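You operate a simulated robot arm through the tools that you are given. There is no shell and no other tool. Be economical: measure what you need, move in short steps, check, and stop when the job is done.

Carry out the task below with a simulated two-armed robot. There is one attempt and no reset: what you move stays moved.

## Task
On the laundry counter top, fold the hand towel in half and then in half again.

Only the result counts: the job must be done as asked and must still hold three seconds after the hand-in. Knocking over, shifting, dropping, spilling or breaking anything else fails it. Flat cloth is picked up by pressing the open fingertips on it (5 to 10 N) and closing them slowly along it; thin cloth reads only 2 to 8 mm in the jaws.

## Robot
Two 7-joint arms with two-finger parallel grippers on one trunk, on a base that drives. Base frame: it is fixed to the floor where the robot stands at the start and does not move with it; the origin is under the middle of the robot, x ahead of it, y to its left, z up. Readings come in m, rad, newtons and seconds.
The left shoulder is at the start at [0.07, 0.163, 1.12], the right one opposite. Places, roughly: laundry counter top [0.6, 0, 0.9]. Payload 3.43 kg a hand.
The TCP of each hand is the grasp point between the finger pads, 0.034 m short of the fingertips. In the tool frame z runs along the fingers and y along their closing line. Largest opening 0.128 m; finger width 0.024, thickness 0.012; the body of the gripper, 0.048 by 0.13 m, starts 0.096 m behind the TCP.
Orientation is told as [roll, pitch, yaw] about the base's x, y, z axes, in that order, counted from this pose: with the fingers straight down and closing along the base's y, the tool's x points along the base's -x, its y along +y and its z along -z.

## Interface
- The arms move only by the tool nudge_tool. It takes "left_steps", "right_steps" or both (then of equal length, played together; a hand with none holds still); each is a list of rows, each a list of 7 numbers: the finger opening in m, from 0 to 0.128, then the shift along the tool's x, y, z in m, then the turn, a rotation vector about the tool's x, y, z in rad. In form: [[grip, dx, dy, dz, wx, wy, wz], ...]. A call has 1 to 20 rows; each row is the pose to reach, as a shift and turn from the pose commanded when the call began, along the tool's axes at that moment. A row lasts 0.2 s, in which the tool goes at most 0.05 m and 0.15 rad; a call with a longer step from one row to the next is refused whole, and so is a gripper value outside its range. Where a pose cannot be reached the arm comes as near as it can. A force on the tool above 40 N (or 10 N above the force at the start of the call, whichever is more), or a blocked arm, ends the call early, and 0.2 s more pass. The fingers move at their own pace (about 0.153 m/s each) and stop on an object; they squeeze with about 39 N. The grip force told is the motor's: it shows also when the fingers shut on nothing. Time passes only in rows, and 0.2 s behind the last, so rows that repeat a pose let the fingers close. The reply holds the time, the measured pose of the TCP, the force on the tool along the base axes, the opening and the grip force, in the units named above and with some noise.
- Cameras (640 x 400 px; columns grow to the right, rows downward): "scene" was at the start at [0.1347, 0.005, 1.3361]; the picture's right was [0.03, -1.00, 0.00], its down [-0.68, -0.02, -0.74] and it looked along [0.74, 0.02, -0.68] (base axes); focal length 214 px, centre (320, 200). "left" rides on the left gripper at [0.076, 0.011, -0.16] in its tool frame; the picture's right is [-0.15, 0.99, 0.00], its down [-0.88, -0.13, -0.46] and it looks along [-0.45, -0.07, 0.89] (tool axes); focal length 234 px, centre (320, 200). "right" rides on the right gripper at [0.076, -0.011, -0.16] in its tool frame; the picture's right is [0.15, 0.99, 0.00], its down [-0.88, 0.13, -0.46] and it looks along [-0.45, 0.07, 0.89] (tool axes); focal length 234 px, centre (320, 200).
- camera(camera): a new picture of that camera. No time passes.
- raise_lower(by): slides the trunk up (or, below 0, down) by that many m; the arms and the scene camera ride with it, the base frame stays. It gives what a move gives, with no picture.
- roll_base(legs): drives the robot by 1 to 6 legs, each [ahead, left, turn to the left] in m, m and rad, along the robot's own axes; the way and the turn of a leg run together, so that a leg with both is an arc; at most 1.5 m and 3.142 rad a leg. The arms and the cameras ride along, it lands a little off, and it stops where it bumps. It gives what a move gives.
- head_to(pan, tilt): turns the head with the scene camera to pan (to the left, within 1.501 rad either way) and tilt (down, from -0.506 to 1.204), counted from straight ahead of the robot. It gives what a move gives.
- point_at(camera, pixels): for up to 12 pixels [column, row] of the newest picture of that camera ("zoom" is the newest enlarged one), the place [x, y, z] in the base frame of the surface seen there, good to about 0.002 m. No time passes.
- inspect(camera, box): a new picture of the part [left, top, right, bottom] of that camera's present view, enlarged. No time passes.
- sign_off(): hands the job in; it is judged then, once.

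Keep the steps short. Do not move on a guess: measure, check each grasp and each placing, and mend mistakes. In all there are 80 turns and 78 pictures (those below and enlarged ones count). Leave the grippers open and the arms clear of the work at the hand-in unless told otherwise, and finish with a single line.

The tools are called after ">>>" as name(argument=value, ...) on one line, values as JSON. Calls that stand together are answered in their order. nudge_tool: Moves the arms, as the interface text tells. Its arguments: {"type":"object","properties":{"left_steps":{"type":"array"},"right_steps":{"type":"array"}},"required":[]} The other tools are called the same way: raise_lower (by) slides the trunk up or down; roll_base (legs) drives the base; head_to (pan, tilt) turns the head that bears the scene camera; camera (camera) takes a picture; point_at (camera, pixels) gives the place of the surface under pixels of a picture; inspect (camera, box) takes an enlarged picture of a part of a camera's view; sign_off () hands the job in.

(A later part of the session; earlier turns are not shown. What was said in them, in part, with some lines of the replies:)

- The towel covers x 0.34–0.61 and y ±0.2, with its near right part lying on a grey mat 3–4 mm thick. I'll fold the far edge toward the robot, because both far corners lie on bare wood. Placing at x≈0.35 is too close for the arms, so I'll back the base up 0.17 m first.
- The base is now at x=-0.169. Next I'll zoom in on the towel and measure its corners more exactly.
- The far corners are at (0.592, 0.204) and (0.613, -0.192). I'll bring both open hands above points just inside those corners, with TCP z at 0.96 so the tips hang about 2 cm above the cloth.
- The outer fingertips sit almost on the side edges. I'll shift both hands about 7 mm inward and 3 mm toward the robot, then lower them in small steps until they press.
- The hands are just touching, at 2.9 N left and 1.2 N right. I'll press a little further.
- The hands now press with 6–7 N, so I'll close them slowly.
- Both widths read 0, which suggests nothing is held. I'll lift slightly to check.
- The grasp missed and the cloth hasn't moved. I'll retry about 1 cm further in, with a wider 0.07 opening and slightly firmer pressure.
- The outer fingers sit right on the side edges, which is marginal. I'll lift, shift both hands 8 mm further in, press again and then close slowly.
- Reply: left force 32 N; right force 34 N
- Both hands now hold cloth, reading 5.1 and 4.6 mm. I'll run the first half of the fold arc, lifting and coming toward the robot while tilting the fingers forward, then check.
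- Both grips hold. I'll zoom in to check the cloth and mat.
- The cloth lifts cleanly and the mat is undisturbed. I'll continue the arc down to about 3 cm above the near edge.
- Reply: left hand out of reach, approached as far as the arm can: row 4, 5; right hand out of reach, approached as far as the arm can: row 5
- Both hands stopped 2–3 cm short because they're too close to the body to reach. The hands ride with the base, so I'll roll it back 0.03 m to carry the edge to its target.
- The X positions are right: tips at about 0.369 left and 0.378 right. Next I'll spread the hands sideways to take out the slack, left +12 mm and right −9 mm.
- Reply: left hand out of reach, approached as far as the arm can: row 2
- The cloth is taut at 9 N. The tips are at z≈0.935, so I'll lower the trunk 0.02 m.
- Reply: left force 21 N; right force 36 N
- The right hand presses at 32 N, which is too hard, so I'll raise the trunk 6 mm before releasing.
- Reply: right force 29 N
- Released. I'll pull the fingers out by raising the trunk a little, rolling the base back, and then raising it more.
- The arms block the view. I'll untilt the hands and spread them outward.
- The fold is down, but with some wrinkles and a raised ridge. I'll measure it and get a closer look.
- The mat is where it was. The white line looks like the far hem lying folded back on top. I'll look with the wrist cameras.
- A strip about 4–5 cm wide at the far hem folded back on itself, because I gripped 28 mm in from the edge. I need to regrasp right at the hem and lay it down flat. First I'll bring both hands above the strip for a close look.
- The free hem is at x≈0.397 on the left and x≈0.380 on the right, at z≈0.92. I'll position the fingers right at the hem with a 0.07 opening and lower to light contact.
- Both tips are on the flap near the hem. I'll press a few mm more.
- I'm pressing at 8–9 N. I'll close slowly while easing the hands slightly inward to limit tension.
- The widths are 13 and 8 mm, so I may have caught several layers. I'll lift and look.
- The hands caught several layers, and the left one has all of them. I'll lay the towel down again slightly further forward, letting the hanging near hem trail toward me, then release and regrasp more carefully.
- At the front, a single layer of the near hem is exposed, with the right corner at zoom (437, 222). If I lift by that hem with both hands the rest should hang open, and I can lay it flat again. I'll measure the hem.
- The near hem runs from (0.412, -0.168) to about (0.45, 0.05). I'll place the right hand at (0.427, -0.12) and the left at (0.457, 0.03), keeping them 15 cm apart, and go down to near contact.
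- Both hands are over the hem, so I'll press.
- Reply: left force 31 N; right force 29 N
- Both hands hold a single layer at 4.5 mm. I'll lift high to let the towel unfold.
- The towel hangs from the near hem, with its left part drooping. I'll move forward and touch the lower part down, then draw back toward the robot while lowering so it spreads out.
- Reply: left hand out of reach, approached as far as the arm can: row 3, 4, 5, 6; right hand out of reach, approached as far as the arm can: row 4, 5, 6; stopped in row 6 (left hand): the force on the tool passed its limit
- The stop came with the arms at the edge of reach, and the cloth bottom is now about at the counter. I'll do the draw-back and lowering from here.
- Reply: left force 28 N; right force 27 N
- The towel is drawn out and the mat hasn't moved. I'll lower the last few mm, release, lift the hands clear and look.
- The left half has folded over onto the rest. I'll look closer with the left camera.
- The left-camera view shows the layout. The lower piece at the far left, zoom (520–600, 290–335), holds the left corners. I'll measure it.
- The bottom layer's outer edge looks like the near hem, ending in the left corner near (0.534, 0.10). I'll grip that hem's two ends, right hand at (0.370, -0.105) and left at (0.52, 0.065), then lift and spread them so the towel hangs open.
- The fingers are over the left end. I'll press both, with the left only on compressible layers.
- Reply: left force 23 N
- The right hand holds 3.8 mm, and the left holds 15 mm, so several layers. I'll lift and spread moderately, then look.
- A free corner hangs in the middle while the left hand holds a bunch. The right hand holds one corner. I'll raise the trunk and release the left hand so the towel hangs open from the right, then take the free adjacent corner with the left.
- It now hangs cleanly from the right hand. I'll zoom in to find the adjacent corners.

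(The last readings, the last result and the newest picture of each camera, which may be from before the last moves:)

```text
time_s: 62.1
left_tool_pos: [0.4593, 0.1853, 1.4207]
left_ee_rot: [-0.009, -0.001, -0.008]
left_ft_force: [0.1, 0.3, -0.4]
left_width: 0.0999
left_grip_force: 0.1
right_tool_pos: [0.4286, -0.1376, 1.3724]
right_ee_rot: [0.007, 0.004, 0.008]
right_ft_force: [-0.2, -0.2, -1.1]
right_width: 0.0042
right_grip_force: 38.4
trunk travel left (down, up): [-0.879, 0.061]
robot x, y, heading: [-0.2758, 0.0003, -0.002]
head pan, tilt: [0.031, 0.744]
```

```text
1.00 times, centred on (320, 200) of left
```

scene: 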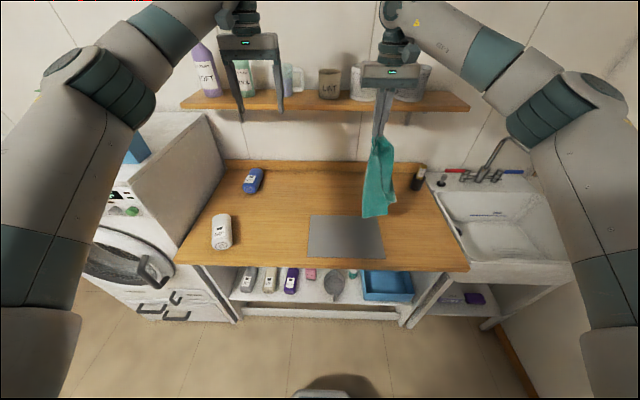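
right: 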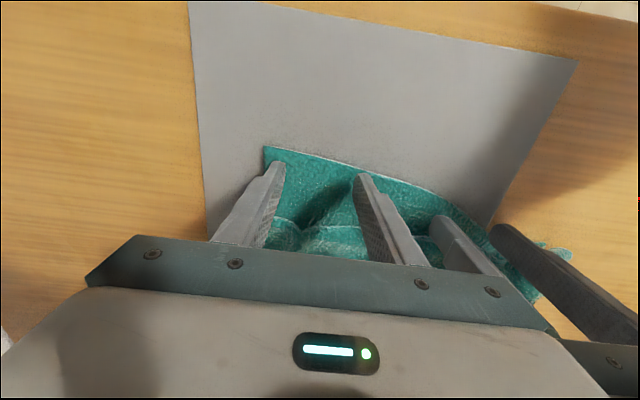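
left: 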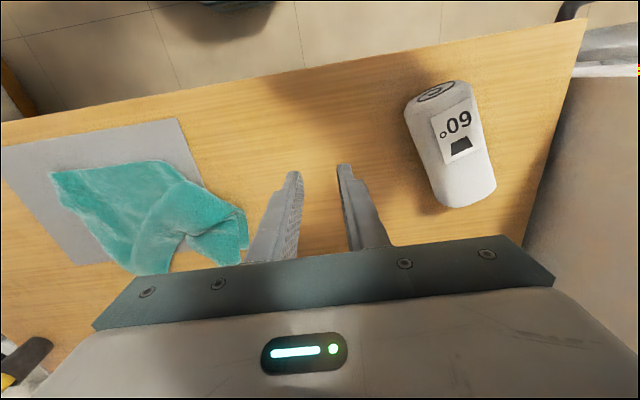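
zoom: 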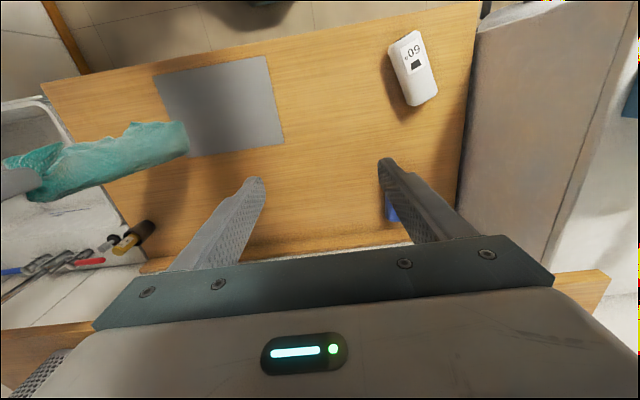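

>>> point_at(camera="scene", pixels=[[373, 214], [384, 213], [388, 190], [376, 180], [380, 165], [388, 160], [375, 200], [384, 200]])

>>> inspect(camera="right", box=[160, 0, 480, 200])

```text
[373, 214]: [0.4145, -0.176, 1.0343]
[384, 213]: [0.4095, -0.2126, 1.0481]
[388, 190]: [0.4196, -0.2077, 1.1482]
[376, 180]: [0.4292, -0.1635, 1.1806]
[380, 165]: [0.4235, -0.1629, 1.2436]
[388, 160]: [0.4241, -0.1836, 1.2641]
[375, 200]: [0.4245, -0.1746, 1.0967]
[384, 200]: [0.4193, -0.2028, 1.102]
```

```text
2.00 times, centred on (320, 100) of right
```

zoom: 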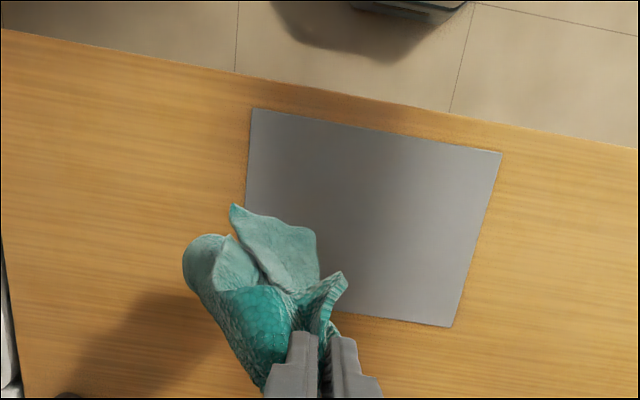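

The lowest left corner hangs at about (0.414, -0.176, 1.034). I'll turn the left hand so its fingers point right (−y) and close along x, and stop a few cm left of the cloth.

>>> nudge_tool(left_steps=[[0.06, 0.0032, -0.0161, 0.0268, 0.0863, -0.0863, 0.0863], [0.06, 0.0064, -0.0322, 0.0536, 0.1726, -0.1726, 0.1726], [0.06, 0.0096, -0.0483, 0.0804, 0.2589, -0.2589, 0.2589], [0.06, 0.0128, -0.0644, 0.1072, 0.3452, -0.3452, 0.3452], [0.06, 0.016, -0.0805, 0.134, 0.4315, -0.4315, 0.4315], [0.06, 0.0192, -0.0966, 0.1608, 0.5178, -0.5178, 0.5178], [0.06, 0.0224, -0.1127, 0.1876, 0.6041, -0.6041, 0.6041], [0.06, 0.0256, -0.1288, 0.2144, 0.6904, -0.6904, 0.6904], [0.06, 0.0288, -0.1449, 0.2412, 0.7767, -0.7767, 0.7767], [0.06, 0.032, -0.161, 0.268, 0.863, -0.863, 0.863], [0.06, 0.0352, -0.1771, 0.2948, 0.9493, -0.9493, 0.9493], [0.06, 0.0384, -0.1932, 0.3216, 1.0356, -1.0356, 1.0356], [0.06, 0.0416, -0.2093, 0.3484, 1.1219, -1.1219, 1.1219], [0.06, 0.0448, -0.2254, 0.3752, 1.208, -1.208, 1.208]])

>>> inspect(camera="scene", box=[288, 118, 432, 226])

```text
time_s: 65.1
left_tool_pos: [0.4147, -0.0439, 1.047]
left_ee_rot: [3.086, -1.563, 1.619]
left_ft_force: [0.2, 0.2, 0.4]
left_width: 0.0602
left_grip_force: 0.0
right_tool_pos: [0.4294, -0.1413, 1.372]
right_ee_rot: [0.009, 0.002, 0.008]
right_ft_force: [0.2, -0.3, -0.6]
right_width: 0.0039
right_grip_force: 39.1
trunk travel left (down, up): [-0.879, 0.061]
robot x, y, heading: [-0.2781, 0.0004, -0.002]
head pan, tilt: [0.031, 0.744]
```

```text
3.70 times, centred on (360, 172) of scene
```

zoom: 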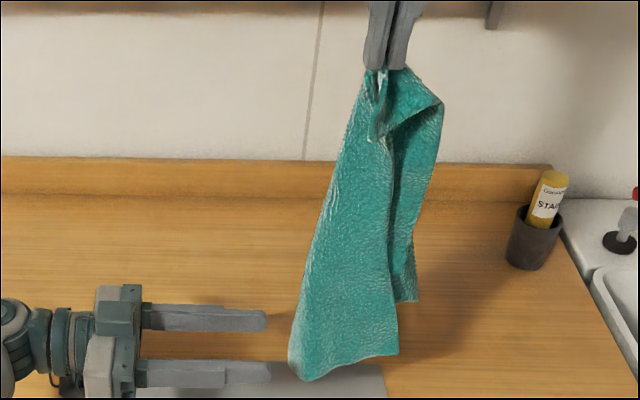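

The hand is aligned and beside the corner. I'll measure the cloth and fingertips.

>>> point_at(camera="zoom", pixels=[[297, 360], [310, 375], [300, 340], [330, 345], [360, 358], [390, 350], [262, 321], [265, 373], [325, 270], [410, 295]])

```text
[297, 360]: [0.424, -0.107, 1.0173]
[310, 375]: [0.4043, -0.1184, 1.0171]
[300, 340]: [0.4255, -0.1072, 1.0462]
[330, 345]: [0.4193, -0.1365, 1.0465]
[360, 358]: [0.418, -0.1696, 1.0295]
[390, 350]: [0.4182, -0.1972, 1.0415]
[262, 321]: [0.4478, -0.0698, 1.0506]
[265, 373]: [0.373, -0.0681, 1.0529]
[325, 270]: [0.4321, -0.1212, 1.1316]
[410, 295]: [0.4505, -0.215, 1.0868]
```

The corner edge is at y≈-0.104, z 1.01–1.05, x≈0.415. I'll advance 44 mm, drop 15 mm, then close.

>>> nudge_tool(left_steps=[[0.06, 0.015, 0.001, 0.01, 0, 0, 0], [0.06, 0.015, 0.001, 0.028, 0, 0, 0], [0.06, 0.015, 0.001, 0.046, 0, 0, 0], [0.04, 0.015, 0.001, 0.046, 0, 0, 0], [0.02, 0.015, 0.001, 0.046, 0, 0, 0], [0, 0.015, 0.001, 0.046, 0, 0, 0], [0, 0.015, 0.001, 0.046, 0, 0, 0], [0, 0.015, 0.001, 0.046, 0, 0, 0]])

>>> inspect(camera="scene", box=[288, 118, 432, 226])

```text
time_s: 66.9
left_tool_pos: [0.4138, -0.089, 1.0323]
left_ee_rot: [2.961, -1.565, 1.744]
left_ft_force: [-0.3, -0.1, 0.0]
left_width: 0.0001
left_grip_force: 33.0
right_tool_pos: [0.4283, -0.1394, 1.3723]
right_ee_rot: [0.008, 0.004, 0.008]
right_ft_force: [0.3, 0.3, -0.2]
right_width: 0.0037
right_grip_force: 38.3
trunk travel left (down, up): [-0.879, 0.061]
robot x, y, heading: [-0.2804, 0.0006, 0.001]
head pan, tilt: [0.031, 0.744]
```

```text
3.70 times, centred on (360, 172) of scene
```

zoom: 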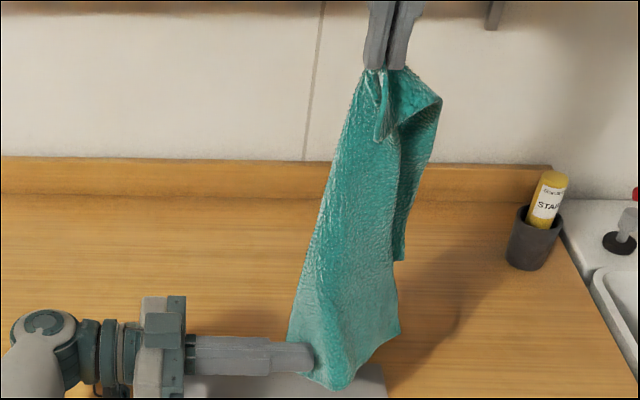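

The fingers closed in front of the cloth. I'll back off, open wider, and measure again.

>>> nudge_tool(left_steps=[[0, 0, 0, -0.025, 0, 0, 0], [0.06, 0, 0.005, -0.05, 0, 0, 0], [0.11, 0, 0.012, -0.05, 0, 0, 0], [0.11, 0, 0.012, -0.05, 0, 0, 0], [0.11, 0, 0.012, -0.05, 0, 0, 0], [0.11, 0, 0.012, -0.05, 0, 0, 0], [0.11, 0, 0.012, -0.05, 0, 0, 0], [0.11, 0, 0.012, -0.05, 0, 0, 0]])

>>> inspect(camera="scene", box=[288, 118, 432, 226])

>>> point_at(camera="zoom", pixels=[[300, 360], [310, 370], [305, 340], [330, 345], [345, 365], [325, 375], [360, 358], [390, 340], [325, 270]])

```text
time_s: 68.7
left_tool_pos: [0.4266, -0.0399, 1.0319]
left_ee_rot: [2.941, -1.568, 1.765]
left_ft_force: [0.2, 0.3, 0.4]
left_width: 0.1101
left_grip_force: 0.0
right_tool_pos: [0.4282, -0.1401, 1.3724]
right_ee_rot: [0.008, 0.003, 0.008]
right_ft_force: [0.0, 0.3, -0.7]
right_width: 0.0042
right_grip_force: 38.8
trunk travel left (down, up): [-0.879, 0.061]
robot x, y, heading: [-0.279, 0.0022, 0.002]
head pan, tilt: [0.031, 0.744]
```

```text
3.70 times, centred on (360, 172) of scene
```

zoom: 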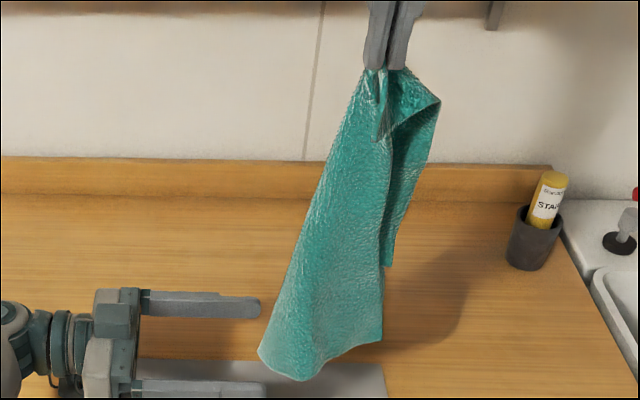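

```text
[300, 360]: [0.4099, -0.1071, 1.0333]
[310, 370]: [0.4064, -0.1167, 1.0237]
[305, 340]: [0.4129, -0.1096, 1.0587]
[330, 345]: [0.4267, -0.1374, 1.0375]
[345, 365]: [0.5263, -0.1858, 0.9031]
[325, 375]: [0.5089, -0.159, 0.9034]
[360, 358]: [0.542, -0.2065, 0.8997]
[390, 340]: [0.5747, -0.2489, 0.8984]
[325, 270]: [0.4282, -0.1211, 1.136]
```

The cloth swings slightly, and the corner is at about x 0.405–0.42, inside the wide opening. I'll advance and close now.

>>> nudge_tool(left_steps=[[0.11, 0, -0.012, 0.025, 0, 0, 0], [0.11, 0, -0.012, 0.05, 0, 0, 0], [0.05, 0, -0.012, 0.05, 0, 0, 0], [0, 0, -0.012, 0.05, 0, 0, 0], [0, 0, -0.012, 0.05, 0, 0, 0], [0, 0, -0.012, 0.05, 0, 0, 0]])

>>> inspect(camera="scene", box=[288, 118, 432, 226])

```text
time_s: 70.1
left_tool_pos: [0.4153, -0.0882, 1.0314]
left_ee_rot: [2.958, -1.565, 1.745]
left_ft_force: [0.1, -0.4, 0.5]
left_width: 0.0053
left_grip_force: 39.2
right_tool_pos: [0.4292, -0.1399, 1.3713]
right_ee_rot: [0.007, 0.004, 0.01]
right_ft_force: [0.2, 0.2, -0.3]
right_width: 0.0038
right_grip_force: 38.4
trunk travel left (down, up): [-0.879, 0.061]
robot x, y, heading: [-0.279, -0.0016, -0.001]
head pan, tilt: [0.031, 0.744]
```

```text
3.70 times, centred on (360, 172) of scene
```

zoom: 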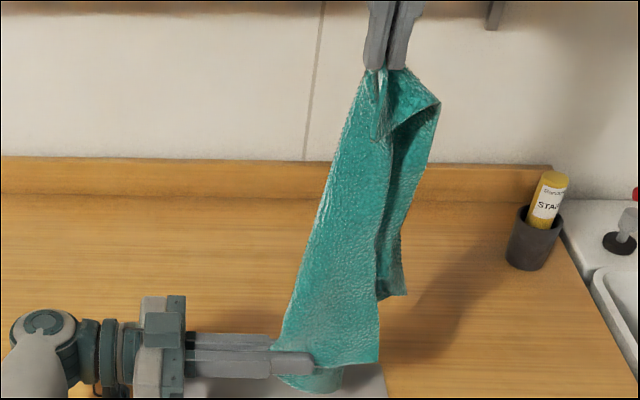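

The grip holds at 5.3 mm. The span from the right grip is about 0.31 m, so this is the other end of the long hem. I'll raise the left hand level with the right, turning its fingers down again and spreading to the left.

>>> nudge_tool(left_steps=[[0, -0.0284, 0.0012, -0.0227, 0, 0.131, 0], [0, -0.0568, 0.0025, -0.0455, 0, 0.262, 0], [0, -0.0852, 0.0037, -0.0682, 0, 0.393, 0], [0, -0.1136, 0.005, -0.091, 0, 0.524, 0], [0, -0.142, 0.0062, -0.1137, 0, 0.654, 0], [0, -0.1705, 0.0075, -0.1365, 0, 0.785, 0], [0, -0.1989, 0.0087, -0.1592, 0, 0.916, 0], [0, -0.2273, 0.01, -0.182, 0, 1.047, 0], [0, -0.2557, 0.0112, -0.2047, 0, 1.178, 0], [0, -0.2841, 0.0125, -0.2275, 0, 1.309, 0], [0, -0.3125, 0.0137, -0.2502, 0, 1.44, 0], [0, -0.341, 0.015, -0.273, 0, 1.571, 0], [0, -0.341, 0.015, -0.273, 0, 1.571, 0], [0, -0.341, 0.015, -0.273, 0, 1.571, 0]])

>>> inspect(camera="scene", box=[220, 90, 444, 230])

```text
time_s: 73.1
left_tool_pos: [0.433, 0.185, 1.3711]
left_ee_rot: [-0.001, -0.005, -1.58]
left_ft_force: [0.2, -2.8, -1.1]
left_width: 0.0053
left_grip_force: 38.7
right_tool_pos: [0.4285, -0.1391, 1.3709]
right_ee_rot: [0.006, 0.005, 0.011]
right_ft_force: [-0.4, 2.8, 0.1]
right_width: 0.0038
right_grip_force: 38.7
trunk travel left (down, up): [-0.879, 0.061]
robot x, y, heading: [-0.2802, 0.003, -0.001]
head pan, tilt: [0.031, 0.744]
```

```text
2.86 times, centred on (332, 160) of scene
```

zoom: 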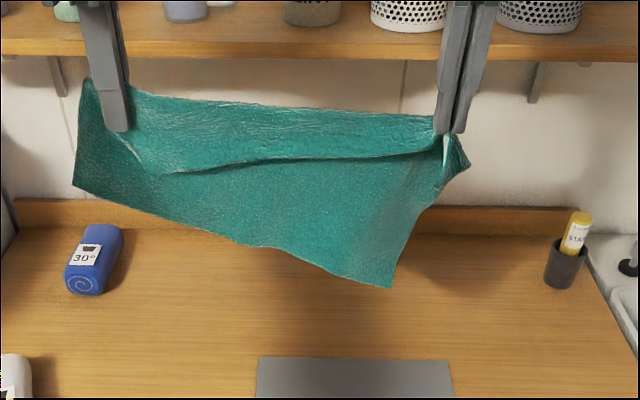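

The towel now hangs in a useful way. The left hand holds the middle of the left short edge (~0.12 and 0.15 m either side) and the right holds a corner of the long hem. If I lay it down with the free long hem toward me, carrying the right corner over finishes the half fold. First I'll bring the hands back, roll the base forward, and lower until the bottom hem touches.

>>> nudge_tool(left_steps=[[0, 0, -0.03, 0, 0, 0, 0], [0, 0, -0.06, 0, 0, 0, 0], [0, 0, -0.09, 0, 0, 0, 0], [0, 0, -0.12, 0, 0, 0, 0], [0, 0, -0.15, 0, 0, 0, 0]], right_steps=[[0, 0.03, 0, 0, 0, 0, 0], [0, 0.06, 0, 0, 0, 0, 0], [0, 0.09, 0, 0, 0, 0, 0], [0, 0.12, 0, 0, 0, 0, 0], [0, 0.15, 0, 0, 0, 0, 0]])

>>> roll_base(legs=[[0.08, 0, 0]])

>>> raise_lower(by=-0.19)

>>> inspect(camera="scene", box=[160, 60, 480, 260])

```text
time_s: 74.3
left_tool_pos: [0.2786, 0.1871, 1.3724]
left_ee_rot: [0.004, -0.004, -1.579]
left_ft_force: [0.1, -4.7, 0.3]
left_width: 0.0055
left_grip_force: 39.1
right_tool_pos: [0.2763, -0.1413, 1.3739]
right_ee_rot: [0.005, 0.001, 0.007]
right_ft_force: [-0.8, 3.4, -0.1]
right_width: 0.004
right_grip_force: 38.6
trunk travel left (down, up): [-0.879, 0.061]
robot x, y, heading: [-0.2774, 0.0016, -0.001]
head pan, tilt: [0.031, 0.744]
```

```text
time_s: 75.3
left_tool_pos: [0.353, 0.1885, 1.3737]
left_ee_rot: [0.008, -0.005, -1.577]
left_ft_force: [-0.8, -3.6, -0.3]
left_width: 0.0053
left_grip_force: 38.8
right_tool_pos: [0.3498, -0.1411, 1.3782]
right_ee_rot: [0.007, -0.004, 0.01]
right_ft_force: [-1.7, 3.9, 0.9]
right_width: 0.0043
right_grip_force: 37.9
trunk travel left (down, up): [-0.879, 0.061]
robot x, y, heading: [-0.2007, -0.002, -0.003]
head pan, tilt: [0.031, 0.744]
```

```text
time_s: 77.4
left_tool_pos: [0.3585, 0.1872, 1.1817]
left_ee_rot: [0.002, -0.005, -1.579]
left_ft_force: [0.3, -4.1, 0.1]
left_width: 0.0053
left_grip_force: 39.0
right_tool_pos: [0.3565, -0.1408, 1.1831]
right_ee_rot: [0.009, 0.002, 0.01]
right_ft_force: [-0.2, 4.1, -0.5]
right_width: 0.0038
right_grip_force: 38.8
trunk travel left (down, up): [-0.689, 0.251]
robot x, y, heading: [-0.2001, 0.0031, 0.002]
head pan, tilt: [0.031, 0.744]
```

```text
2.00 times, centred on (320, 160) of scene
```

zoom: 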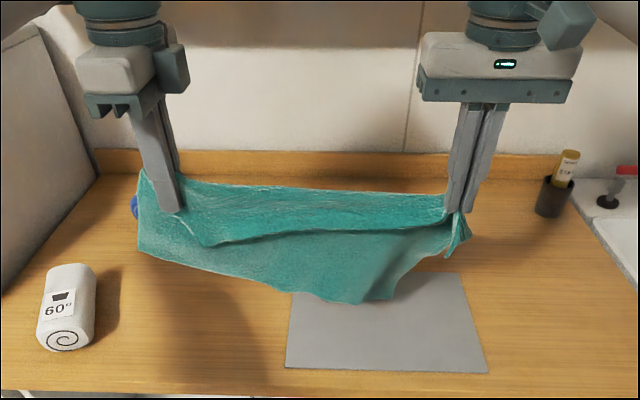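

I'll measure the flap and bottom corners before laying it.

>>> point_at(camera="zoom", pixels=[[140, 250], [210, 243], [320, 228], [350, 300], [390, 298], [270, 278], [145, 175], [180, 210], [300, 190], [465, 240], [440, 250], [430, 228]])

```text
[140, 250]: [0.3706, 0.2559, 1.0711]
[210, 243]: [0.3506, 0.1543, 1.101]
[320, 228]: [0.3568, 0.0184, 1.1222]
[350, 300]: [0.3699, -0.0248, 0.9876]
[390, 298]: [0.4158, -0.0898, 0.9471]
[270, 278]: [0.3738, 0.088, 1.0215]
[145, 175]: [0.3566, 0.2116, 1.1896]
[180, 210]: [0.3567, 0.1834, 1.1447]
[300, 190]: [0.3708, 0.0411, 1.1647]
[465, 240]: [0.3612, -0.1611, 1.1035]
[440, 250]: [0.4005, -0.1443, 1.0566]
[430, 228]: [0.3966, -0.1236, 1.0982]
```

The left grip is nearly mid-edge, about 0.12 m each way. I'll lay it down now by lowering and pushing away, right further than left, so the near half lies flat toward me.

>>> nudge_tool(left_steps=[[0, 0, -0.01, 0.017, 0, 0, 0], [0, 0, -0.02, 0.033, 0, 0, 0], [0, 0, -0.03, 0.05, 0, 0, 0], [0, 0, -0.03, 0.052, 0, 0, 0], [0, 0, -0.02, 0.056, 0, 0, 0], [0, 0, -0.01, 0.07, 0, 0, 0], [0, 0, 0, 0.09, 0, 0, 0], [0, 0, 0.01, 0.11, 0, 0, 0], [0, 0, 0.02, 0.13, 0, 0, 0], [0, 0, 0.035, 0.15, 0, 0, 0], [0, 0, 0.055, 0.17, 0, 0, 0], [0, 0, 0.075, 0.19, 0, 0, 0], [0, 0, 0.095, 0.21, 0, 0, 0], [0, 0, 0.11, 0.222, 0, 0, 0], [0, 0, 0.118, 0.228, 0, 0, 0]], right_steps=[[0, 0.013, 0, 0.017, 0, 0, 0], [0, 0.027, 0, 0.033, 0, 0, 0], [0, 0.04, 0, 0.05, 0, 0, 0], [0, 0.015, 0, 0.052, 0, 0, 0], [0, -0.015, 0.002, 0.056, 0, 0, 0], [0, -0.045, 0.005, 0.07, 0, 0, 0], [0, -0.07, 0.01, 0.09, 0, 0, 0], [0, -0.09, 0.015, 0.11, 0, 0, 0], [0, -0.11, 0.02, 0.13, 0, 0, 0], [0, -0.135, 0.024, 0.15, 0, 0, 0], [0, -0.16, 0.026, 0.17, 0, 0, 0], [0, -0.185, 0.026, 0.19, 0, 0, 0], [0, -0.205, 0.026, 0.21, 0, 0, 0], [0, -0.222, 0.026, 0.222, 0, 0, 0], [0, -0.228, 0.026, 0.228, 0, 0, 0]])

>>> inspect(camera="scene", box=[160, 60, 480, 260])

```text
time_s: 80.6
left_tool_pos: [0.4795, 0.1858, 0.9535]
left_ee_rot: [0.002, -0.006, -1.577]
left_ft_force: [1.8, -1.9, -0.1]
left_width: 0.0052
left_grip_force: 38.7
right_tool_pos: [0.5848, -0.1122, 0.9566]
right_ee_rot: [0.007, 0.002, 0.011]
right_ft_force: [-1.9, 2.8, 0.2]
right_width: 0.0041
right_grip_force: 38.8
trunk travel left (down, up): [-0.689, 0.251]
robot x, y, heading: [-0.2004, 0.0014, 0.002]
head pan, tilt: [0.031, 0.744]
```

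```text
2.00 times, centred on (320, 160) of scene
```

zoom: 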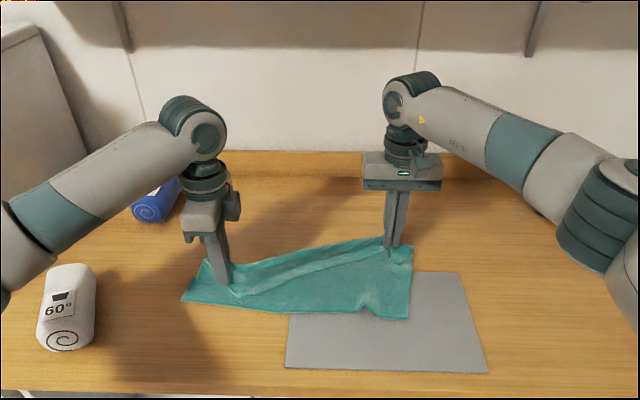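

It laid down as planned. I'll measure the corners before carrying the right corner over.

>>> point_at(camera="zoom", pixels=[[184, 298], [406, 317], [300, 308], [236, 297], [250, 292], [340, 262], [385, 252], [408, 250], [206, 265], [372, 300], [330, 300], [320, 248]])

```text
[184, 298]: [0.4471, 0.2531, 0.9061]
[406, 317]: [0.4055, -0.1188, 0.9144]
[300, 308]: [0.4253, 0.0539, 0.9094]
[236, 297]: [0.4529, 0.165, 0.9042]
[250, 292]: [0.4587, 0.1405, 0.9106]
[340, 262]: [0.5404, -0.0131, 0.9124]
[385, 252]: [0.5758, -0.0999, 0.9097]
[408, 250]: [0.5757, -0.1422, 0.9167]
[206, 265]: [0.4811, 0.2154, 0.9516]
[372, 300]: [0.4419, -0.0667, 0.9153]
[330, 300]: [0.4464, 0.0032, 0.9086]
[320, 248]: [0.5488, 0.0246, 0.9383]
```

The left fold ridge still stands upright, so I'll pull both hands another 5 cm forward to flatten the near half. Then I'll carry the right corner up and over to the near right corner, tilting the fingers.

>>> nudge_tool(left_steps=[[0, 0, 0.017, 0.008, 0, 0, 0], [0, 0, 0.034, 0.01, 0, 0, 0], [0, 0, 0.05, 0.01, 0, 0, 0], [0, 0, 0.05, 0.01, 0, 0, 0], [0, 0, 0.05, 0.01, 0, 0, 0], [0, 0, 0.05, 0.01, 0, 0, 0], [0, 0, 0.05, 0.01, 0, 0, 0], [0, 0, 0.05, 0.01, 0, 0, 0], [0, 0, 0.05, 0.01, 0, 0, 0], [0, 0, 0.05, 0.01, 0, 0, 0], [0, 0, 0.05, 0.01, 0, 0, 0], [0, 0, 0.05, 0.01, 0, 0, 0], [0, 0, 0.05, 0.01, 0, 0, 0], [0, 0, 0.05, 0.01, 0, 0, 0], [0, 0, 0.05, 0.01, 0, 0, 0]], right_steps=[[0, -0.017, 0, 0.004, 0, 0, 0], [0, -0.034, 0, 0.004, 0, 0, 0], [0, -0.05, 0, 0, 0, 0, 0], [0, -0.044, 0.002, -0.0232, 0, -0.075, 0], [0, -0.0312, 0.004, -0.0446, 0, -0.15, 0], [0, -0.0124, 0.006, -0.0627, 0, -0.225, 0], [0, 0.0113, 0.008, -0.0764, 0, -0.3, 0], [0, 0.0385, 0.01, -0.0845, 0, -0.375, 0], [0, 0.0673, 0.012, -0.0866, 0, -0.45, 0], [0, 0.096, 0.014, -0.0824, 0, -0.525, 0], [0, 0.123, 0.016, -0.072, 0, -0.6, 0], [0, 0.1462, 0.018, -0.0561, 0, -0.675, 0], [0, 0.1645, 0.02, -0.0359, 0, -0.75, 0], [0, 0.1765, 0.02, -0.0124, 0, -0.825, 0], [0, 0.1816, 0.02, 0.008, 0, -0.9, 0]])

>>> inspect(camera="scene", box=[160, 60, 480, 260])

```text
time_s: 83.8
left_tool_pos: [0.5279, 0.1851, 0.9441]
left_ee_rot: [0.002, -0.006, -1.579]
left_ft_force: [1.3, 0.0, 3.8]
left_width: 0.0056
left_grip_force: 39.3
right_tool_pos: [0.4016, -0.0932, 0.9495]
right_ee_rot: [0.015, -0.9, -0.004]
right_ft_force: [-1.2, -0.3, 2.1]
right_width: 0.004
right_grip_force: 38.4
right hand out of reach, approached as far as the arm can: row 3
trunk travel left (down, up): [-0.689, 0.251]
robot x, y, heading: [-0.1986, 0.0012, -0.0]
head pan, tilt: [0.031, 0.744]
```

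```text
2.00 times, centred on (320, 160) of scene
```

zoom: 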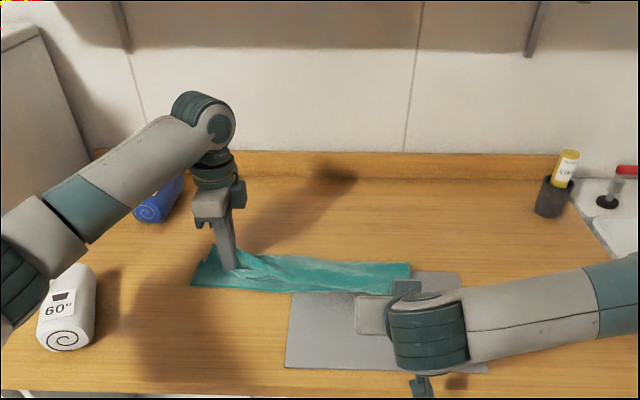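

The strip is folded. I'll release both hands and clear them, left straight up and right back along its fingers and then out to the side.

>>> nudge_tool(left_steps=[[0.01, 0, 0, 0, 0, 0, 0], [0.02, 0, 0, 0, 0, 0, 0], [0.03, 0, 0, 0, 0, 0, 0], [0.03, 0, 0, -0.03, 0, 0, 0], [0.03, 0, 0, -0.07, 0, 0, 0], [0.03, 0, 0, -0.11, 0, 0, 0], [0.03, 0.03, 0, -0.13, 0, 0, 0], [0.03, 0.07, 0, -0.13, 0, 0, 0], [0.03, 0.11, 0, -0.13, 0, 0, 0]], right_steps=[[0.01, 0, 0, 0, 0, 0, 0], [0.02, 0, 0, 0, 0, 0, 0], [0.03, 0, 0, 0, 0, 0, 0], [0.03, 0, 0, -0.025, 0, 0, 0], [0.03, 0, 0, -0.05, 0, 0, 0], [0.03, -0.02, -0.03, -0.08, 0, 0.13, 0], [0.03, -0.04, -0.07, -0.1, 0, 0.26, 0], [0.03, -0.06, -0.11, -0.11, 0, 0.4, 0], [0.03, -0.08, -0.15, -0.11, 0, 0.53, 0]])

>>> inspect(camera="scene", box=[230, 150, 390, 250])

>>> point_at(camera="zoom", pixels=[[45, 207], [75, 150], [120, 140], [350, 160], [355, 200], [290, 212], [200, 205], [150, 180], [250, 160], [100, 205], [330, 215]])

```text
time_s: 85.8
left_tool_pos: [0.5283, 0.294, 1.0731]
left_ee_rot: [0.001, -0.004, -1.58]
left_ft_force: [-1.0, 0.4, 0.3]
left_width: 0.0303
left_grip_force: 0.1
right_tool_pos: [0.3669, -0.2442, 1.0782]
right_ee_rot: [0.011, -0.368, 0.007]
right_ft_force: [0.1, 0.4, 0.0]
right_width: 0.03
right_grip_force: 0.0
trunk travel left (down, up): [-0.689, 0.251]
robot x, y, heading: [-0.2016, 0.0014, -0.001]
head pan, tilt: [0.031, 0.744]
```

```text
4.00 times, centred on (310, 200) of scene
```

zoom: 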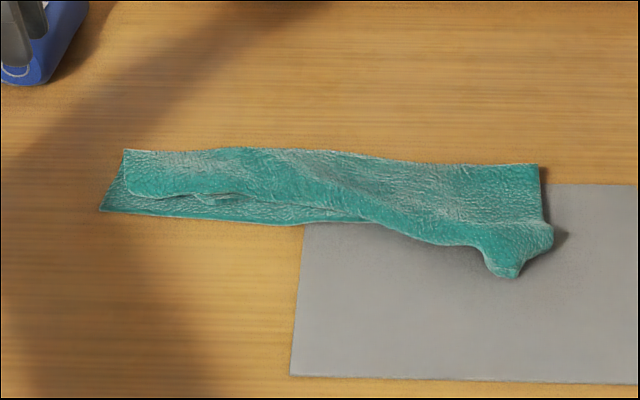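

```text
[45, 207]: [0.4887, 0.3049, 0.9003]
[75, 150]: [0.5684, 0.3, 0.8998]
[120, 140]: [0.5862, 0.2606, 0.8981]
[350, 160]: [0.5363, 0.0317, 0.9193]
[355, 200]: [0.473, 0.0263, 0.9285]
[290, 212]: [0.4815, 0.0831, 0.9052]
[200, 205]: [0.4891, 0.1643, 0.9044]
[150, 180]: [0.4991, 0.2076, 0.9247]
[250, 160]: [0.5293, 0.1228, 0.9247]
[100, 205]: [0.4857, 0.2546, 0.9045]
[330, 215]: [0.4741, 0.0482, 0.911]
```

The first fold is good, a strip from y≈0.25 to −0.13. For the second fold the left hand, which already closes along x, grips the left end through both layers at (0.53, 0.238). I'll lower it there.

>>> nudge_tool(left_steps=[[0.056, -0.028, 0.001, 0.02, 0, 0, 0], [0.056, -0.056, 0.002, 0.05, 0, 0, 0], [0.056, -0.056, 0.002, 0.09, 0, 0, 0], [0.056, -0.056, 0.002, 0.115, 0, 0, 0], [0.056, -0.056, 0.002, 0.125, 0, 0, 0], [0.056, -0.056, 0.002, 0.13, 0, 0, 0]])

>>> inspect(camera="scene", box=[230, 150, 390, 250])

```text
time_s: 87.2
left_tool_pos: [0.5304, 0.2396, 0.9423]
left_ee_rot: [0.001, -0.004, -1.579]
left_ft_force: [-0.8, -0.9, 0.1]
left_width: 0.056
left_grip_force: 0.0
right_tool_pos: [0.3677, -0.2438, 1.0785]
right_ee_rot: [0.007, -0.368, 0.008]
right_ft_force: [-0.3, -0.3, -0.5]
right_width: 0.0298
right_grip_force: 0.0
trunk travel left (down, up): [-0.689, 0.251]
robot x, y, heading: [-0.1996, 0.0013, 0.001]
head pan, tilt: [0.031, 0.744]
```

```text
4.00 times, centred on (310, 200) of scene
```

zoom: 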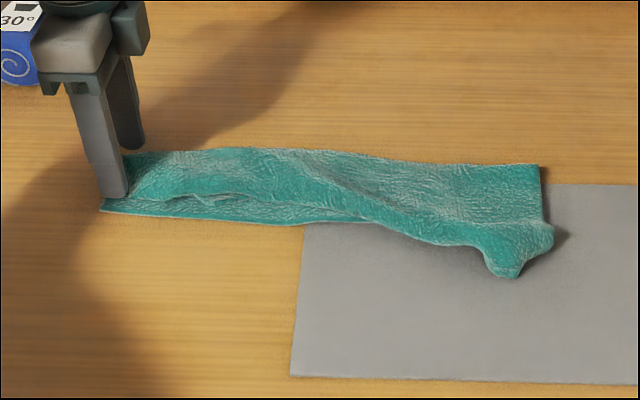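

The far finger is close to the corner, so I'll shift 9 mm inward and press.

>>> nudge_tool(left_steps=[[0.056, 0, 0, -0.012, 0, 0, 0], [0.056, -0.009, -0.002, -0.008, 0, 0, 0], [0.056, -0.009, -0.002, 0, 0, 0, 0], [0.056, -0.009, -0.002, 0.003, 0, 0, 0], [0.056, -0.009, -0.002, 0.005, 0, 0, 0]])

```text
time_s: 88.4
left_tool_pos: [0.527, 0.2301, 0.9406]
left_ee_rot: [0.006, -0.005, -1.577]
left_ft_force: [0.5, -1.1, 9.6]
left_width: 0.0557
left_grip_force: 0.1
right_tool_pos: [0.3666, -0.2448, 1.079]
right_ee_rot: [0.009, -0.368, 0.006]
right_ft_force: [0.4, -0.7, -0.3]
right_width: 0.0298
right_grip_force: 0.1
trunk travel left (down, up): [-0.689, 0.251]
robot x, y, heading: [-0.2009, -0.0009, -0.002]
head pan, tilt: [0.031, 0.744]
```

Pressing at 9.6 N, so I'll close slowly and then lift 4 cm to check.

>>> nudge_tool(left_steps=[[0.051, 0, 0, 0, 0, 0, 0], [0.046, 0, 0, 0, 0, 0, 0], [0.041, 0, 0, 0, 0, 0, 0], [0.036, 0, 0, 0, 0, 0, 0], [0.031, 0, 0, 0, 0, 0, 0], [0.027, 0, 0, 0, 0, 0, 0], [0.023, 0, 0, 0, 0, 0, 0], [0.019, 0, 0, 0, 0, 0, 0], [0.015, 0, 0, 0, 0, 0, 0], [0.011, 0, 0, 0, 0, 0, 0], [0.007, 0, 0, 0, 0, 0, 0], [0.003, 0, 0, 0, 0, 0, 0], [0, 0, 0, 0, 0, 0, 0], [0, 0, 0, 0, 0, 0, 0], [0, 0, 0, 0, 0, 0, 0], [0, -0.005, 0, -0.02, 0, 0, 0], [0, -0.01, 0, -0.04, 0, 0, 0], [0, -0.02, 0, -0.06, 0, 0, 0]])

>>> inspect(camera="scene", box=[230, 150, 390, 250])

```text
time_s: 92.2
left_tool_pos: [0.5279, 0.2095, 0.9988]
left_ee_rot: [0.002, -0.004, -1.577]
left_ft_force: [-0.1, -0.4, -0.2]
left_width: 0.0073
left_grip_force: 38.6
right_tool_pos: [0.3687, -0.2449, 1.078]
right_ee_rot: [0.008, -0.367, 0.007]
right_ft_force: [0.2, -0.5, -0.1]
right_width: 0.03
right_grip_force: 0.1
trunk travel left (down, up): [-0.689, 0.251]
robot x, y, heading: [-0.2003, -0.002, 0.002]
head pan, tilt: [0.031, 0.744]
```

```text
4.00 times, centred on (310, 200) of scene
```

zoom: 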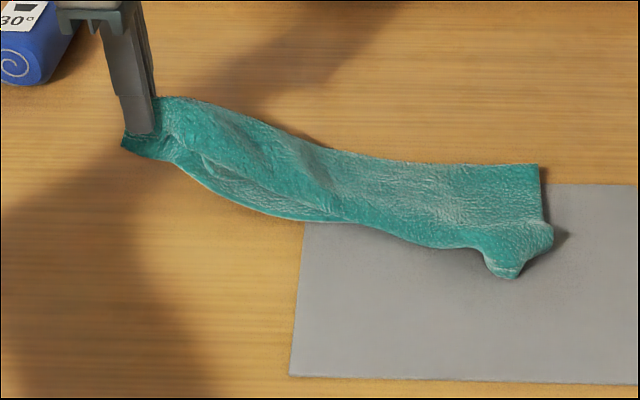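

Both layers are held at 7.3 mm. I'll carry the left end in an arc over to the right end, target tip (0.505, −0.112), while moving the right hand out of the way.

>>> nudge_tool(left_steps=[[0, -0.023, -0.001, -0.03, 0, 0.05, 0], [0, -0.05, -0.003, -0.05, 0, 0.098, 0], [0, -0.082, -0.005, -0.0656, 0, 0.145, 0], [0, -0.117, -0.007, -0.0754, 0, 0.192, 0], [0, -0.1535, -0.009, -0.079, 0, 0.239, 0], [0, -0.1907, -0.011, -0.0766, 0, 0.286, 0], [0, -0.2263, -0.013, -0.068, 0, 0.333, 0], [0, -0.2591, -0.015, -0.0536, 0, 0.38, 0], [0, -0.2878, -0.017, -0.034, 0, 0.427, 0], [0, -0.3112, -0.019, -0.015, 0, 0.475, 0], [0, -0.3283, -0.02, 0.0065, 0, 0.522, 0], [0, -0.337, -0.021, 0.0253, 0, 0.561, 0], [0, -0.3407, -0.022, 0.043, 0, 0.6, 0]], right_steps=[[0.03, 0, -0.025, 0, 0, 0, 0], [0.03, 0, -0.05, 0, 0, 0, 0], [0.03, 0, -0.075, 0, 0, 0, 0], [0.03, 0, -0.1, 0, 0, 0, 0], [0.03, 0, -0.125, 0, 0, 0, 0], [0.03, 0, -0.15, 0, 0, 0, 0], [0.03, 0, -0.17, 0, 0, 0, 0], [0.03, 0, -0.17, 0, 0, 0, 0], [0.03, 0, -0.17, 0, 0, 0, 0], [0.03, 0, -0.17, 0, 0, 0, 0], [0.03, 0, -0.17, 0, 0, 0, 0], [0.03, 0, -0.17, 0, 0, 0, 0], [0.03, 0, -0.17, 0, 0, 0, 0]])

>>> inspect(camera="scene", box=[230, 130, 422, 250])

```text
time_s: 95.0
left_tool_pos: [0.4869, -0.0632, 0.962]
left_ee_rot: [0.004, 0.597, -1.575]
left_ft_force: [-1.8, 0.4, 12.2]
left_width: 0.0066
left_grip_force: 38.8
left hand out of reach, approached as far as the arm can: row 10, 11, 12, 13
right_tool_pos: [0.3688, -0.4144, 1.0773]
right_ee_rot: [0.01, -0.369, 0.006]
right_ft_force: [0.5, -0.7, 0.4]
right_width: 0.0301
right_grip_force: 0.0
trunk travel left (down, up): [-0.689, 0.251]
robot x, y, heading: [-0.1984, -0.0028, -0.002]
head pan, tilt: [0.031, 0.744]
```

```text
3.33 times, centred on (326, 190) of scene
```

zoom: 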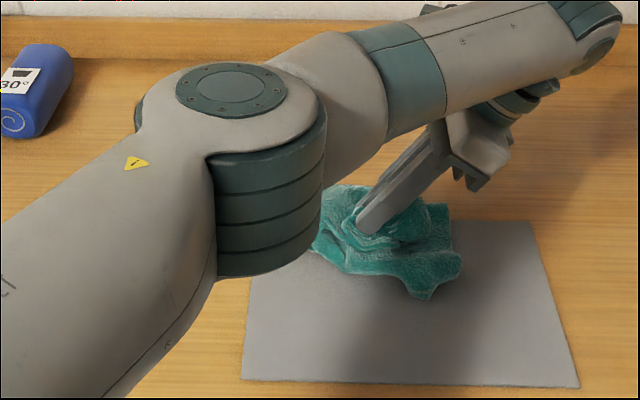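

The left arm stopped 7 cm short. I'll raise slightly, shift the whole base 6.5 cm right to carry the end the rest of the way, then lower.

>>> raise_lower(by=0.02)

>>> roll_base(legs=[[0.012, -0.068, 0]])

>>> raise_lower(by=-0.018)

>>> inspect(camera="scene", box=[230, 130, 422, 250])

```text
time_s: 95.7
left_tool_pos: [0.4888, -0.0627, 0.9781]
left_ee_rot: [0.002, 0.594, -1.575]
left_ft_force: [0.2, -0.4, 1.2]
left_width: 0.0072
left_grip_force: 38.9
right_tool_pos: [0.3698, -0.4143, 1.0973]
right_ee_rot: [0.008, -0.369, 0.005]
right_ft_force: [0.3, 0.1, 0.5]
right_width: 0.0299
right_grip_force: 0.0
trunk travel left (down, up): [-0.709, 0.231]
robot x, y, heading: [-0.2004, -0.0006, -0.001]
head pan, tilt: [0.031, 0.744]
```

```text
time_s: 96.7
left_tool_pos: [0.4988, -0.1286, 0.979]
left_ee_rot: [0.005, 0.592, -1.577]
left_ft_force: [-0.6, -0.7, 0.5]
left_width: 0.007
left_grip_force: 39.4
right_tool_pos: [0.3818, -0.479, 1.0969]
right_ee_rot: [0.008, -0.37, 0.008]
right_ft_force: [0.0, -0.2, -0.3]
right_width: 0.0301
right_grip_force: 0.1
trunk travel left (down, up): [-0.709, 0.231]
robot x, y, heading: [-0.1914, -0.0685, 0.001]
head pan, tilt: [0.031, 0.744]
```

```text
time_s: 97.3
left_tool_pos: [0.4982, -0.1288, 0.9635]
left_ee_rot: [0.005, 0.598, -1.572]
left_ft_force: [1.7, -0.3, 9.8]
left_width: 0.0069
left_grip_force: 39.1
right_tool_pos: [0.3804, -0.4804, 1.0779]
right_ee_rot: [0.012, -0.37, 0.008]
right_ft_force: [0.2, -0.6, 0.4]
right_width: 0.0303
right_grip_force: 0.0
trunk travel left (down, up): [-0.691, 0.249]
robot x, y, heading: [-0.1858, -0.0643, -0.003]
head pan, tilt: [0.031, 0.744]
```

```text
3.33 times, centred on (326, 190) of scene
```

zoom: 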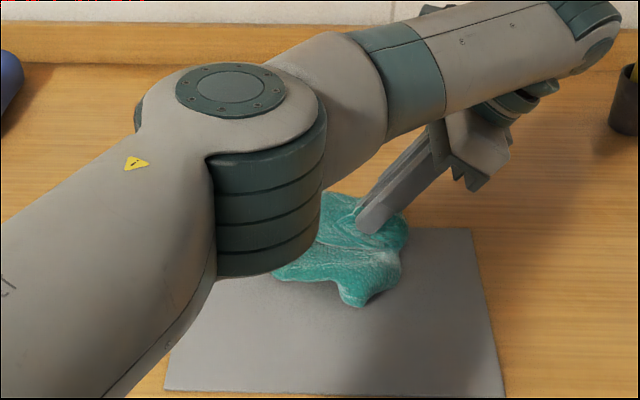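

The end lies over the right end. I'll release, withdraw, and lift clear.

>>> nudge_tool(left_steps=[[0.012, 0, 0, 0, 0, 0, 0], [0.024, 0, 0, 0, 0, 0, 0], [0.036, 0, 0, 0, 0, 0, 0], [0.036, 0, 0, -0.02, 0, 0, 0], [0.036, 0, 0, -0.04, 0, 0, 0]])

>>> raise_lower(by=0.12)

>>> nudge_tool(left_steps=[[0.036, 0.03, 0, 0, 0, -0.06, 0], [0.036, 0.06, 0, 0, 0, -0.12, 0], [0.036, 0.09, 0, 0, 0, -0.18, 0], [0.036, 0.12, 0, 0.01, 0, -0.24, 0], [0.036, 0.15, 0, 0.02, 0, -0.3, 0], [0.036, 0.18, 0, 0.03, 0, -0.36, 0], [0.036, 0.21, 0, 0.04, 0, -0.42, 0], [0.036, 0.24, 0, 0.05, 0, -0.48, 0], [0.036, 0.27, 0, 0.06, 0, -0.54, 0], [0.036, 0.3, 0, 0.07, 0, -0.6, 0]])

>>> inspect(camera="scene", box=[250, 150, 410, 250])

>>> point_at(camera="zoom", pixels=[[150, 150], [200, 150], [250, 150], [300, 150], [350, 150], [200, 180], [250, 180], [300, 180], [250, 120], [300, 120], [200, 210], [300, 210]])

```text
time_s: 98.5
left_tool_pos: [0.4924, -0.1415, 0.9895]
left_ee_rot: [0.002, 0.595, -1.576]
left_ft_force: [0.2, 0.1, -0.3]
left_width: 0.036
left_grip_force: 0.1
left hand out of reach, approached as far as the arm can: row 5
right_tool_pos: [0.3809, -0.4804, 1.0794]
right_ee_rot: [0.01, -0.368, 0.008]
right_ft_force: [0.2, -0.1, -0.3]
right_width: 0.0301
right_grip_force: 0.1
trunk travel left (down, up): [-0.691, 0.249]
robot x, y, heading: [-0.1908, -0.069, 0.001]
head pan, tilt: [0.031, 0.744]
```

```text
time_s: 100.0
left_tool_pos: [0.4915, -0.1423, 1.1091]
left_ee_rot: [0.002, 0.597, -1.576]
left_ft_force: [-0.8, -0.6, -0.7]
left_width: 0.0361
left_grip_force: 0.0
right_tool_pos: [0.3823, -0.4817, 1.1982]
right_ee_rot: [0.008, -0.367, 0.007]
right_ft_force: [0.4, 0.5, 0.5]
right_width: 0.0297
right_grip_force: 0.0
trunk travel left (down, up): [-0.811, 0.129]
robot x, y, heading: [-0.1883, -0.068, 0.002]
head pan, tilt: [0.031, 0.744]
```

```text
time_s: 102.2
left_tool_pos: [0.494, 0.1495, 1.2186]
left_ee_rot: [0.002, -0.009, -1.578]
left_ft_force: [0.2, 0.7, -0.1]
left_width: 0.036
left_grip_force: 0.0
right_tool_pos: [0.3811, -0.4784, 1.1997]
right_ee_rot: [0.007, -0.369, 0.009]
right_ft_force: [-0.8, 0.1, -0.5]
right_width: 0.0298
right_grip_force: 0.1
trunk travel left (down, up): [-0.811, 0.129]
robot x, y, heading: [-0.191, -0.0662, -0.001]
head pan, tilt: [0.031, 0.744]
```

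```text
4.00 times, centred on (330, 200) of scene
```

zoom: 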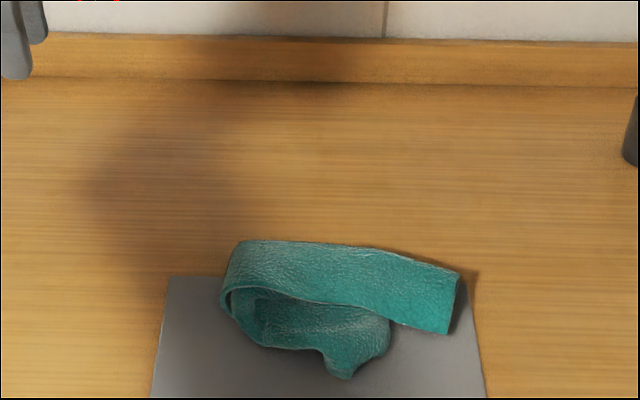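

```text
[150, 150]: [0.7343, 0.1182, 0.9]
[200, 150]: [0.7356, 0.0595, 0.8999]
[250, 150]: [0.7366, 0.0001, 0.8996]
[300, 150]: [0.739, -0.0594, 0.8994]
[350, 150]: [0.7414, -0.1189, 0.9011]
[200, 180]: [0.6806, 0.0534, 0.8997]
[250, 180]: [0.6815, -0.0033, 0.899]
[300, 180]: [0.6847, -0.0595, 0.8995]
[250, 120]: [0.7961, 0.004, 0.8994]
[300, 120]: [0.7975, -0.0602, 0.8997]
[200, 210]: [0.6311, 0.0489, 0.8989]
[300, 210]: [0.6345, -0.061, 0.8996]
```

The second fold is down, but the top end overshoots the lower end and sits a bit farther back. I'll measure the offset.

>>> point_at(camera="zoom", pixels=[[458, 278], [448, 330], [385, 320], [388, 345], [345, 375], [245, 245], [225, 300], [260, 340], [310, 345], [300, 270], [400, 290], [370, 250]])

```text
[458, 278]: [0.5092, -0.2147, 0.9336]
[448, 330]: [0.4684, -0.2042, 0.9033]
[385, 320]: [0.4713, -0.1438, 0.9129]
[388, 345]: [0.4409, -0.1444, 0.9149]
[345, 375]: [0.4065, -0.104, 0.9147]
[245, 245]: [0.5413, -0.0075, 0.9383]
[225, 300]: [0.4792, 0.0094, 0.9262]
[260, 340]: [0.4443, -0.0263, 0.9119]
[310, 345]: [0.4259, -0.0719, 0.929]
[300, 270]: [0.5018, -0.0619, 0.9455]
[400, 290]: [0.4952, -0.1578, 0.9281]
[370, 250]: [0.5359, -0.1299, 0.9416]
```

The top end is about 6.5 cm too far right and 4 cm too far back. I'll straddle the overhanging end with the left hand, which closes along x, at (0.493, −0.187), then grip it and check the reading.

>>> nudge_tool(left_steps=[[0.09, -0.042, 0, 0, 0, 0, 0], [0.09, -0.084, 0, 0, 0, 0, 0], [0.09, -0.126, 0, 0, 0, 0, 0], [0.09, -0.168, 0, 0, 0, 0, 0], [0.09, -0.21, 0, 0, 0, 0, 0], [0.09, -0.252, 0, 0, 0, 0, 0], [0.09, -0.294, 0, 0, 0, 0, 0], [0.09, -0.336, 0, 0, 0, 0, 0], [0.09, -0.336, 0, 0.045, 0, 0, 0], [0.09, -0.336, 0, 0.09, 0, 0, 0], [0.09, -0.336, 0, 0.135, 0, 0, 0], [0.09, -0.336, 0, 0.18, 0, 0, 0], [0.09, -0.336, 0, 0.225, 0, 0, 0], [0.09, -0.336, 0, 0.255, 0, 0, 0], [0.09, -0.336, 0, 0.272, 0, 0, 0], [0.06, -0.336, 0, 0.272, 0, 0, 0], [0.04, -0.336, 0, 0.272, 0, 0, 0], [0.02, -0.336, 0, 0.272, 0, 0, 0], [0, -0.336, 0, 0.272, 0, 0, 0], [0, -0.336, 0, 0.272, 0, 0, 0]])

```text
time_s: 106.4
left_tool_pos: [0.4922, -0.1899, 0.9483]
left_ee_rot: [0.001, -0.006, -1.576]
left_ft_force: [-0.9, 0.4, 0.7]
left_width: 0.0072
left_grip_force: 39.8
right_tool_pos: [0.3804, -0.4806, 1.1988]
right_ee_rot: [0.009, -0.368, 0.007]
right_ft_force: [0.0, -0.2, 1.0]
right_width: 0.0301
right_grip_force: 0.1
trunk travel left (down, up): [-0.811, 0.129]
robot x, y, heading: [-0.1848, -0.0661, 0.001]
head pan, tilt: [0.031, 0.744]
```

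Gripped at 7.2 mm. I'll lift 3 cm, carry it 6.5 cm left and 3.5 cm toward me, set it on the lower half, release and retract.

>>> nudge_tool(left_steps=[[0, 0, 0, -0.02, 0, 0, 0], [0, 0.01, -0.005, -0.04, 0, 0, 0], [0, 0.03, -0.015, -0.045, 0, 0, 0], [0, 0.05, -0.027, -0.04, 0, 0, 0], [0, 0.065, -0.035, -0.028, 0, 0, 0], [0, 0.065, -0.035, -0.013, 0, 0, 0], [0.02, 0.065, -0.035, -0.013, 0, 0, 0], [0.045, 0.065, -0.035, -0.013, 0, 0, 0], [0.07, 0.065, -0.035, -0.013, 0, 0, 0], [0.07, 0.065, -0.035, -0.05, 0, 0, 0], [0.07, 0.065, -0.035, -0.095, 0, 0, 0], [0.07, 0.065, -0.035, -0.14, 0, 0, 0], [0.07, 0.065, -0.035, -0.185, 0, 0, 0], [0.07, 0.11, -0.035, -0.2, 0, 0, 0], [0.07, 0.155, -0.035, -0.2, 0, 0, 0], [0.07, 0.2, -0.035, -0.2, 0, 0, 0], [0.07, 0.245, -0.035, -0.2, 0, 0, 0], [0.07, 0.29, -0.035, -0.2, 0, 0, 0], [0.07, 0.335, -0.035, -0.2, 0, 0, 0], [0.07, 0.38, -0.035, -0.2, 0, 0, 0]])

>>> inspect(camera="scene", box=[270, 180, 398, 260])

>>> point_at(camera="zoom", pixels=[[150, 150], [200, 150], [250, 150], [300, 150], [350, 150], [400, 150], [200, 200], [250, 200], [300, 200], [350, 200], [400, 200], [300, 250]])

```text
time_s: 110.6
left_tool_pos: [0.4595, 0.1919, 1.1464]
left_ee_rot: [0.003, -0.009, -1.577]
left_ft_force: [-0.4, 0.1, -0.4]
left_width: 0.0702
left_grip_force: 0.1
right_tool_pos: [0.381, -0.4792, 1.1986]
right_ee_rot: [0.006, -0.368, 0.009]
right_ft_force: [0.3, 0.5, -0.4]
right_width: 0.03
right_grip_force: 0.0
trunk travel left (down, up): [-0.811, 0.129]
robot x, y, heading: [-0.1887, -0.0654, 0.003]
head pan, tilt: [0.031, 0.744]
```

```text
5.00 times, centred on (334, 220) of scene
```

zoom: 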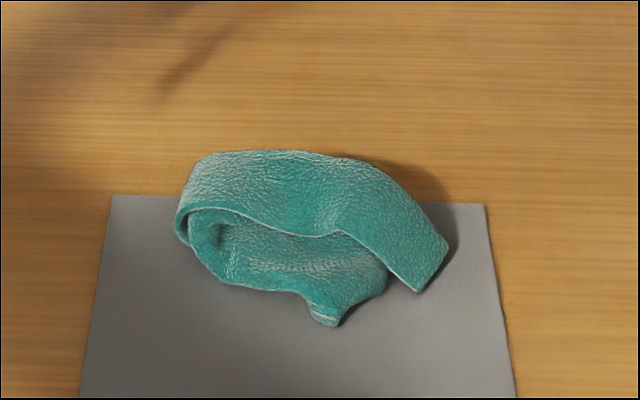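

```text
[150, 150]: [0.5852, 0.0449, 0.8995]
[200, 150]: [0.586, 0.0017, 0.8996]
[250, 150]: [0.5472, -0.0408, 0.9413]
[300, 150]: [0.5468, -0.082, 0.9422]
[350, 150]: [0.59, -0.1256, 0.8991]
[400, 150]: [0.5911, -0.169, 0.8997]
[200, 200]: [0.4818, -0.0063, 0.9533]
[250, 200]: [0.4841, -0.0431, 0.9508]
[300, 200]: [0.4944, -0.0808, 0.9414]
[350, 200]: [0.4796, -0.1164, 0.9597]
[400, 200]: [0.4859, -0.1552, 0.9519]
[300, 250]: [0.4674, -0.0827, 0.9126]
```

The ends are now much closer, but the stack is puffy at up to z≈0.955. I'll press it down gently at two places with open fingertips, stopping at tip z≈0.927, and then retract.

>>> nudge_tool(left_steps=[[0.05, -0.042, 0.005, 0, 0, 0, 0], [0.05, -0.084, 0.01, 0, 0, 0, 0], [0.05, -0.126, 0.015, 0, 0, 0, 0], [0.05, -0.168, 0.02, 0, 0, 0, 0], [0.05, -0.21, 0.025, 0, 0, 0, 0], [0.05, -0.235, 0.03, 0.02, 0, 0, 0], [0.05, -0.235, 0.03, 0.065, 0, 0, 0], [0.05, -0.235, 0.03, 0.11, 0, 0, 0], [0.05, -0.235, 0.03, 0.15, 0, 0, 0], [0.05, -0.235, 0.03, 0.185, 0, 0, 0], [0.05, -0.235, 0.03, 0.14, 0, 0, 0], [0.05, -0.28, 0.025, 0.135, 0, 0, 0], [0.05, -0.315, 0.022, 0.15, 0, 0, 0], [0.05, -0.315, 0.022, 0.185, 0, 0, 0], [0.05, -0.315, 0.022, 0.14, 0, 0, 0], [0.05, -0.315, 0.022, 0.095, 0, 0, 0], [0.05, -0.29, 0.02, 0.055, 0, 0, 0], [0.07, -0.25, 0.02, 0.03, 0, 0, 0], [0.07, -0.205, 0.02, 0.01, 0, 0, 0], [0.07, -0.16, 0.02, 0, 0, 0, 0]])

>>> inspect(camera="scene", box=[250, 160, 410, 260])

```text
time_s: 114.8
left_tool_pos: [0.4794, 0.0312, 1.1494]
left_ee_rot: [0.002, -0.006, -1.578]
left_ft_force: [-0.5, 0.9, 0.0]
left_width: 0.0699
left_grip_force: 0.1
right_tool_pos: [0.3809, -0.478, 1.1994]
right_ee_rot: [0.006, -0.368, 0.008]
right_ft_force: [-0.4, 0.7, -0.8]
right_width: 0.0302
right_grip_force: 0.0
trunk travel left (down, up): [-0.811, 0.129]
robot x, y, heading: [-0.1878, -0.0645, -0.005]
head pan, tilt: [0.031, 0.744]
```

```text
4.00 times, centred on (330, 210) of scene
```

zoom: 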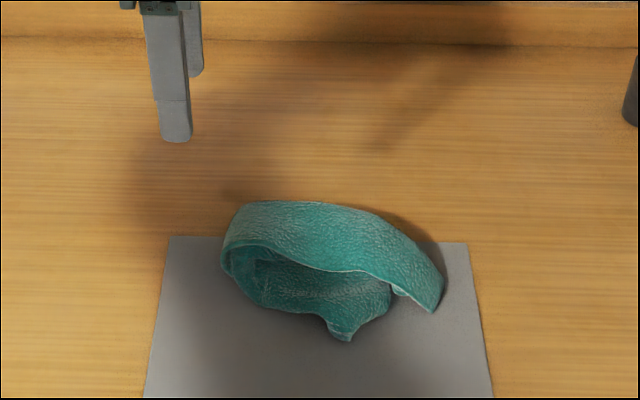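

The towel is folded in half and in half again, though loosely and not perfectly lined up. The mat and the other items look undisturbed, both grippers are open and clear, and I've nearly used up my turns and pictures, so I'm handing in.

>>> sign_off()

```text
The job is handed in.
```

I folded the towel in half and then in half again, but loosely: the top end overshoots the lower one by a few centimetres and sits a bit farther back, and nothing else on the counter appears to have moved.
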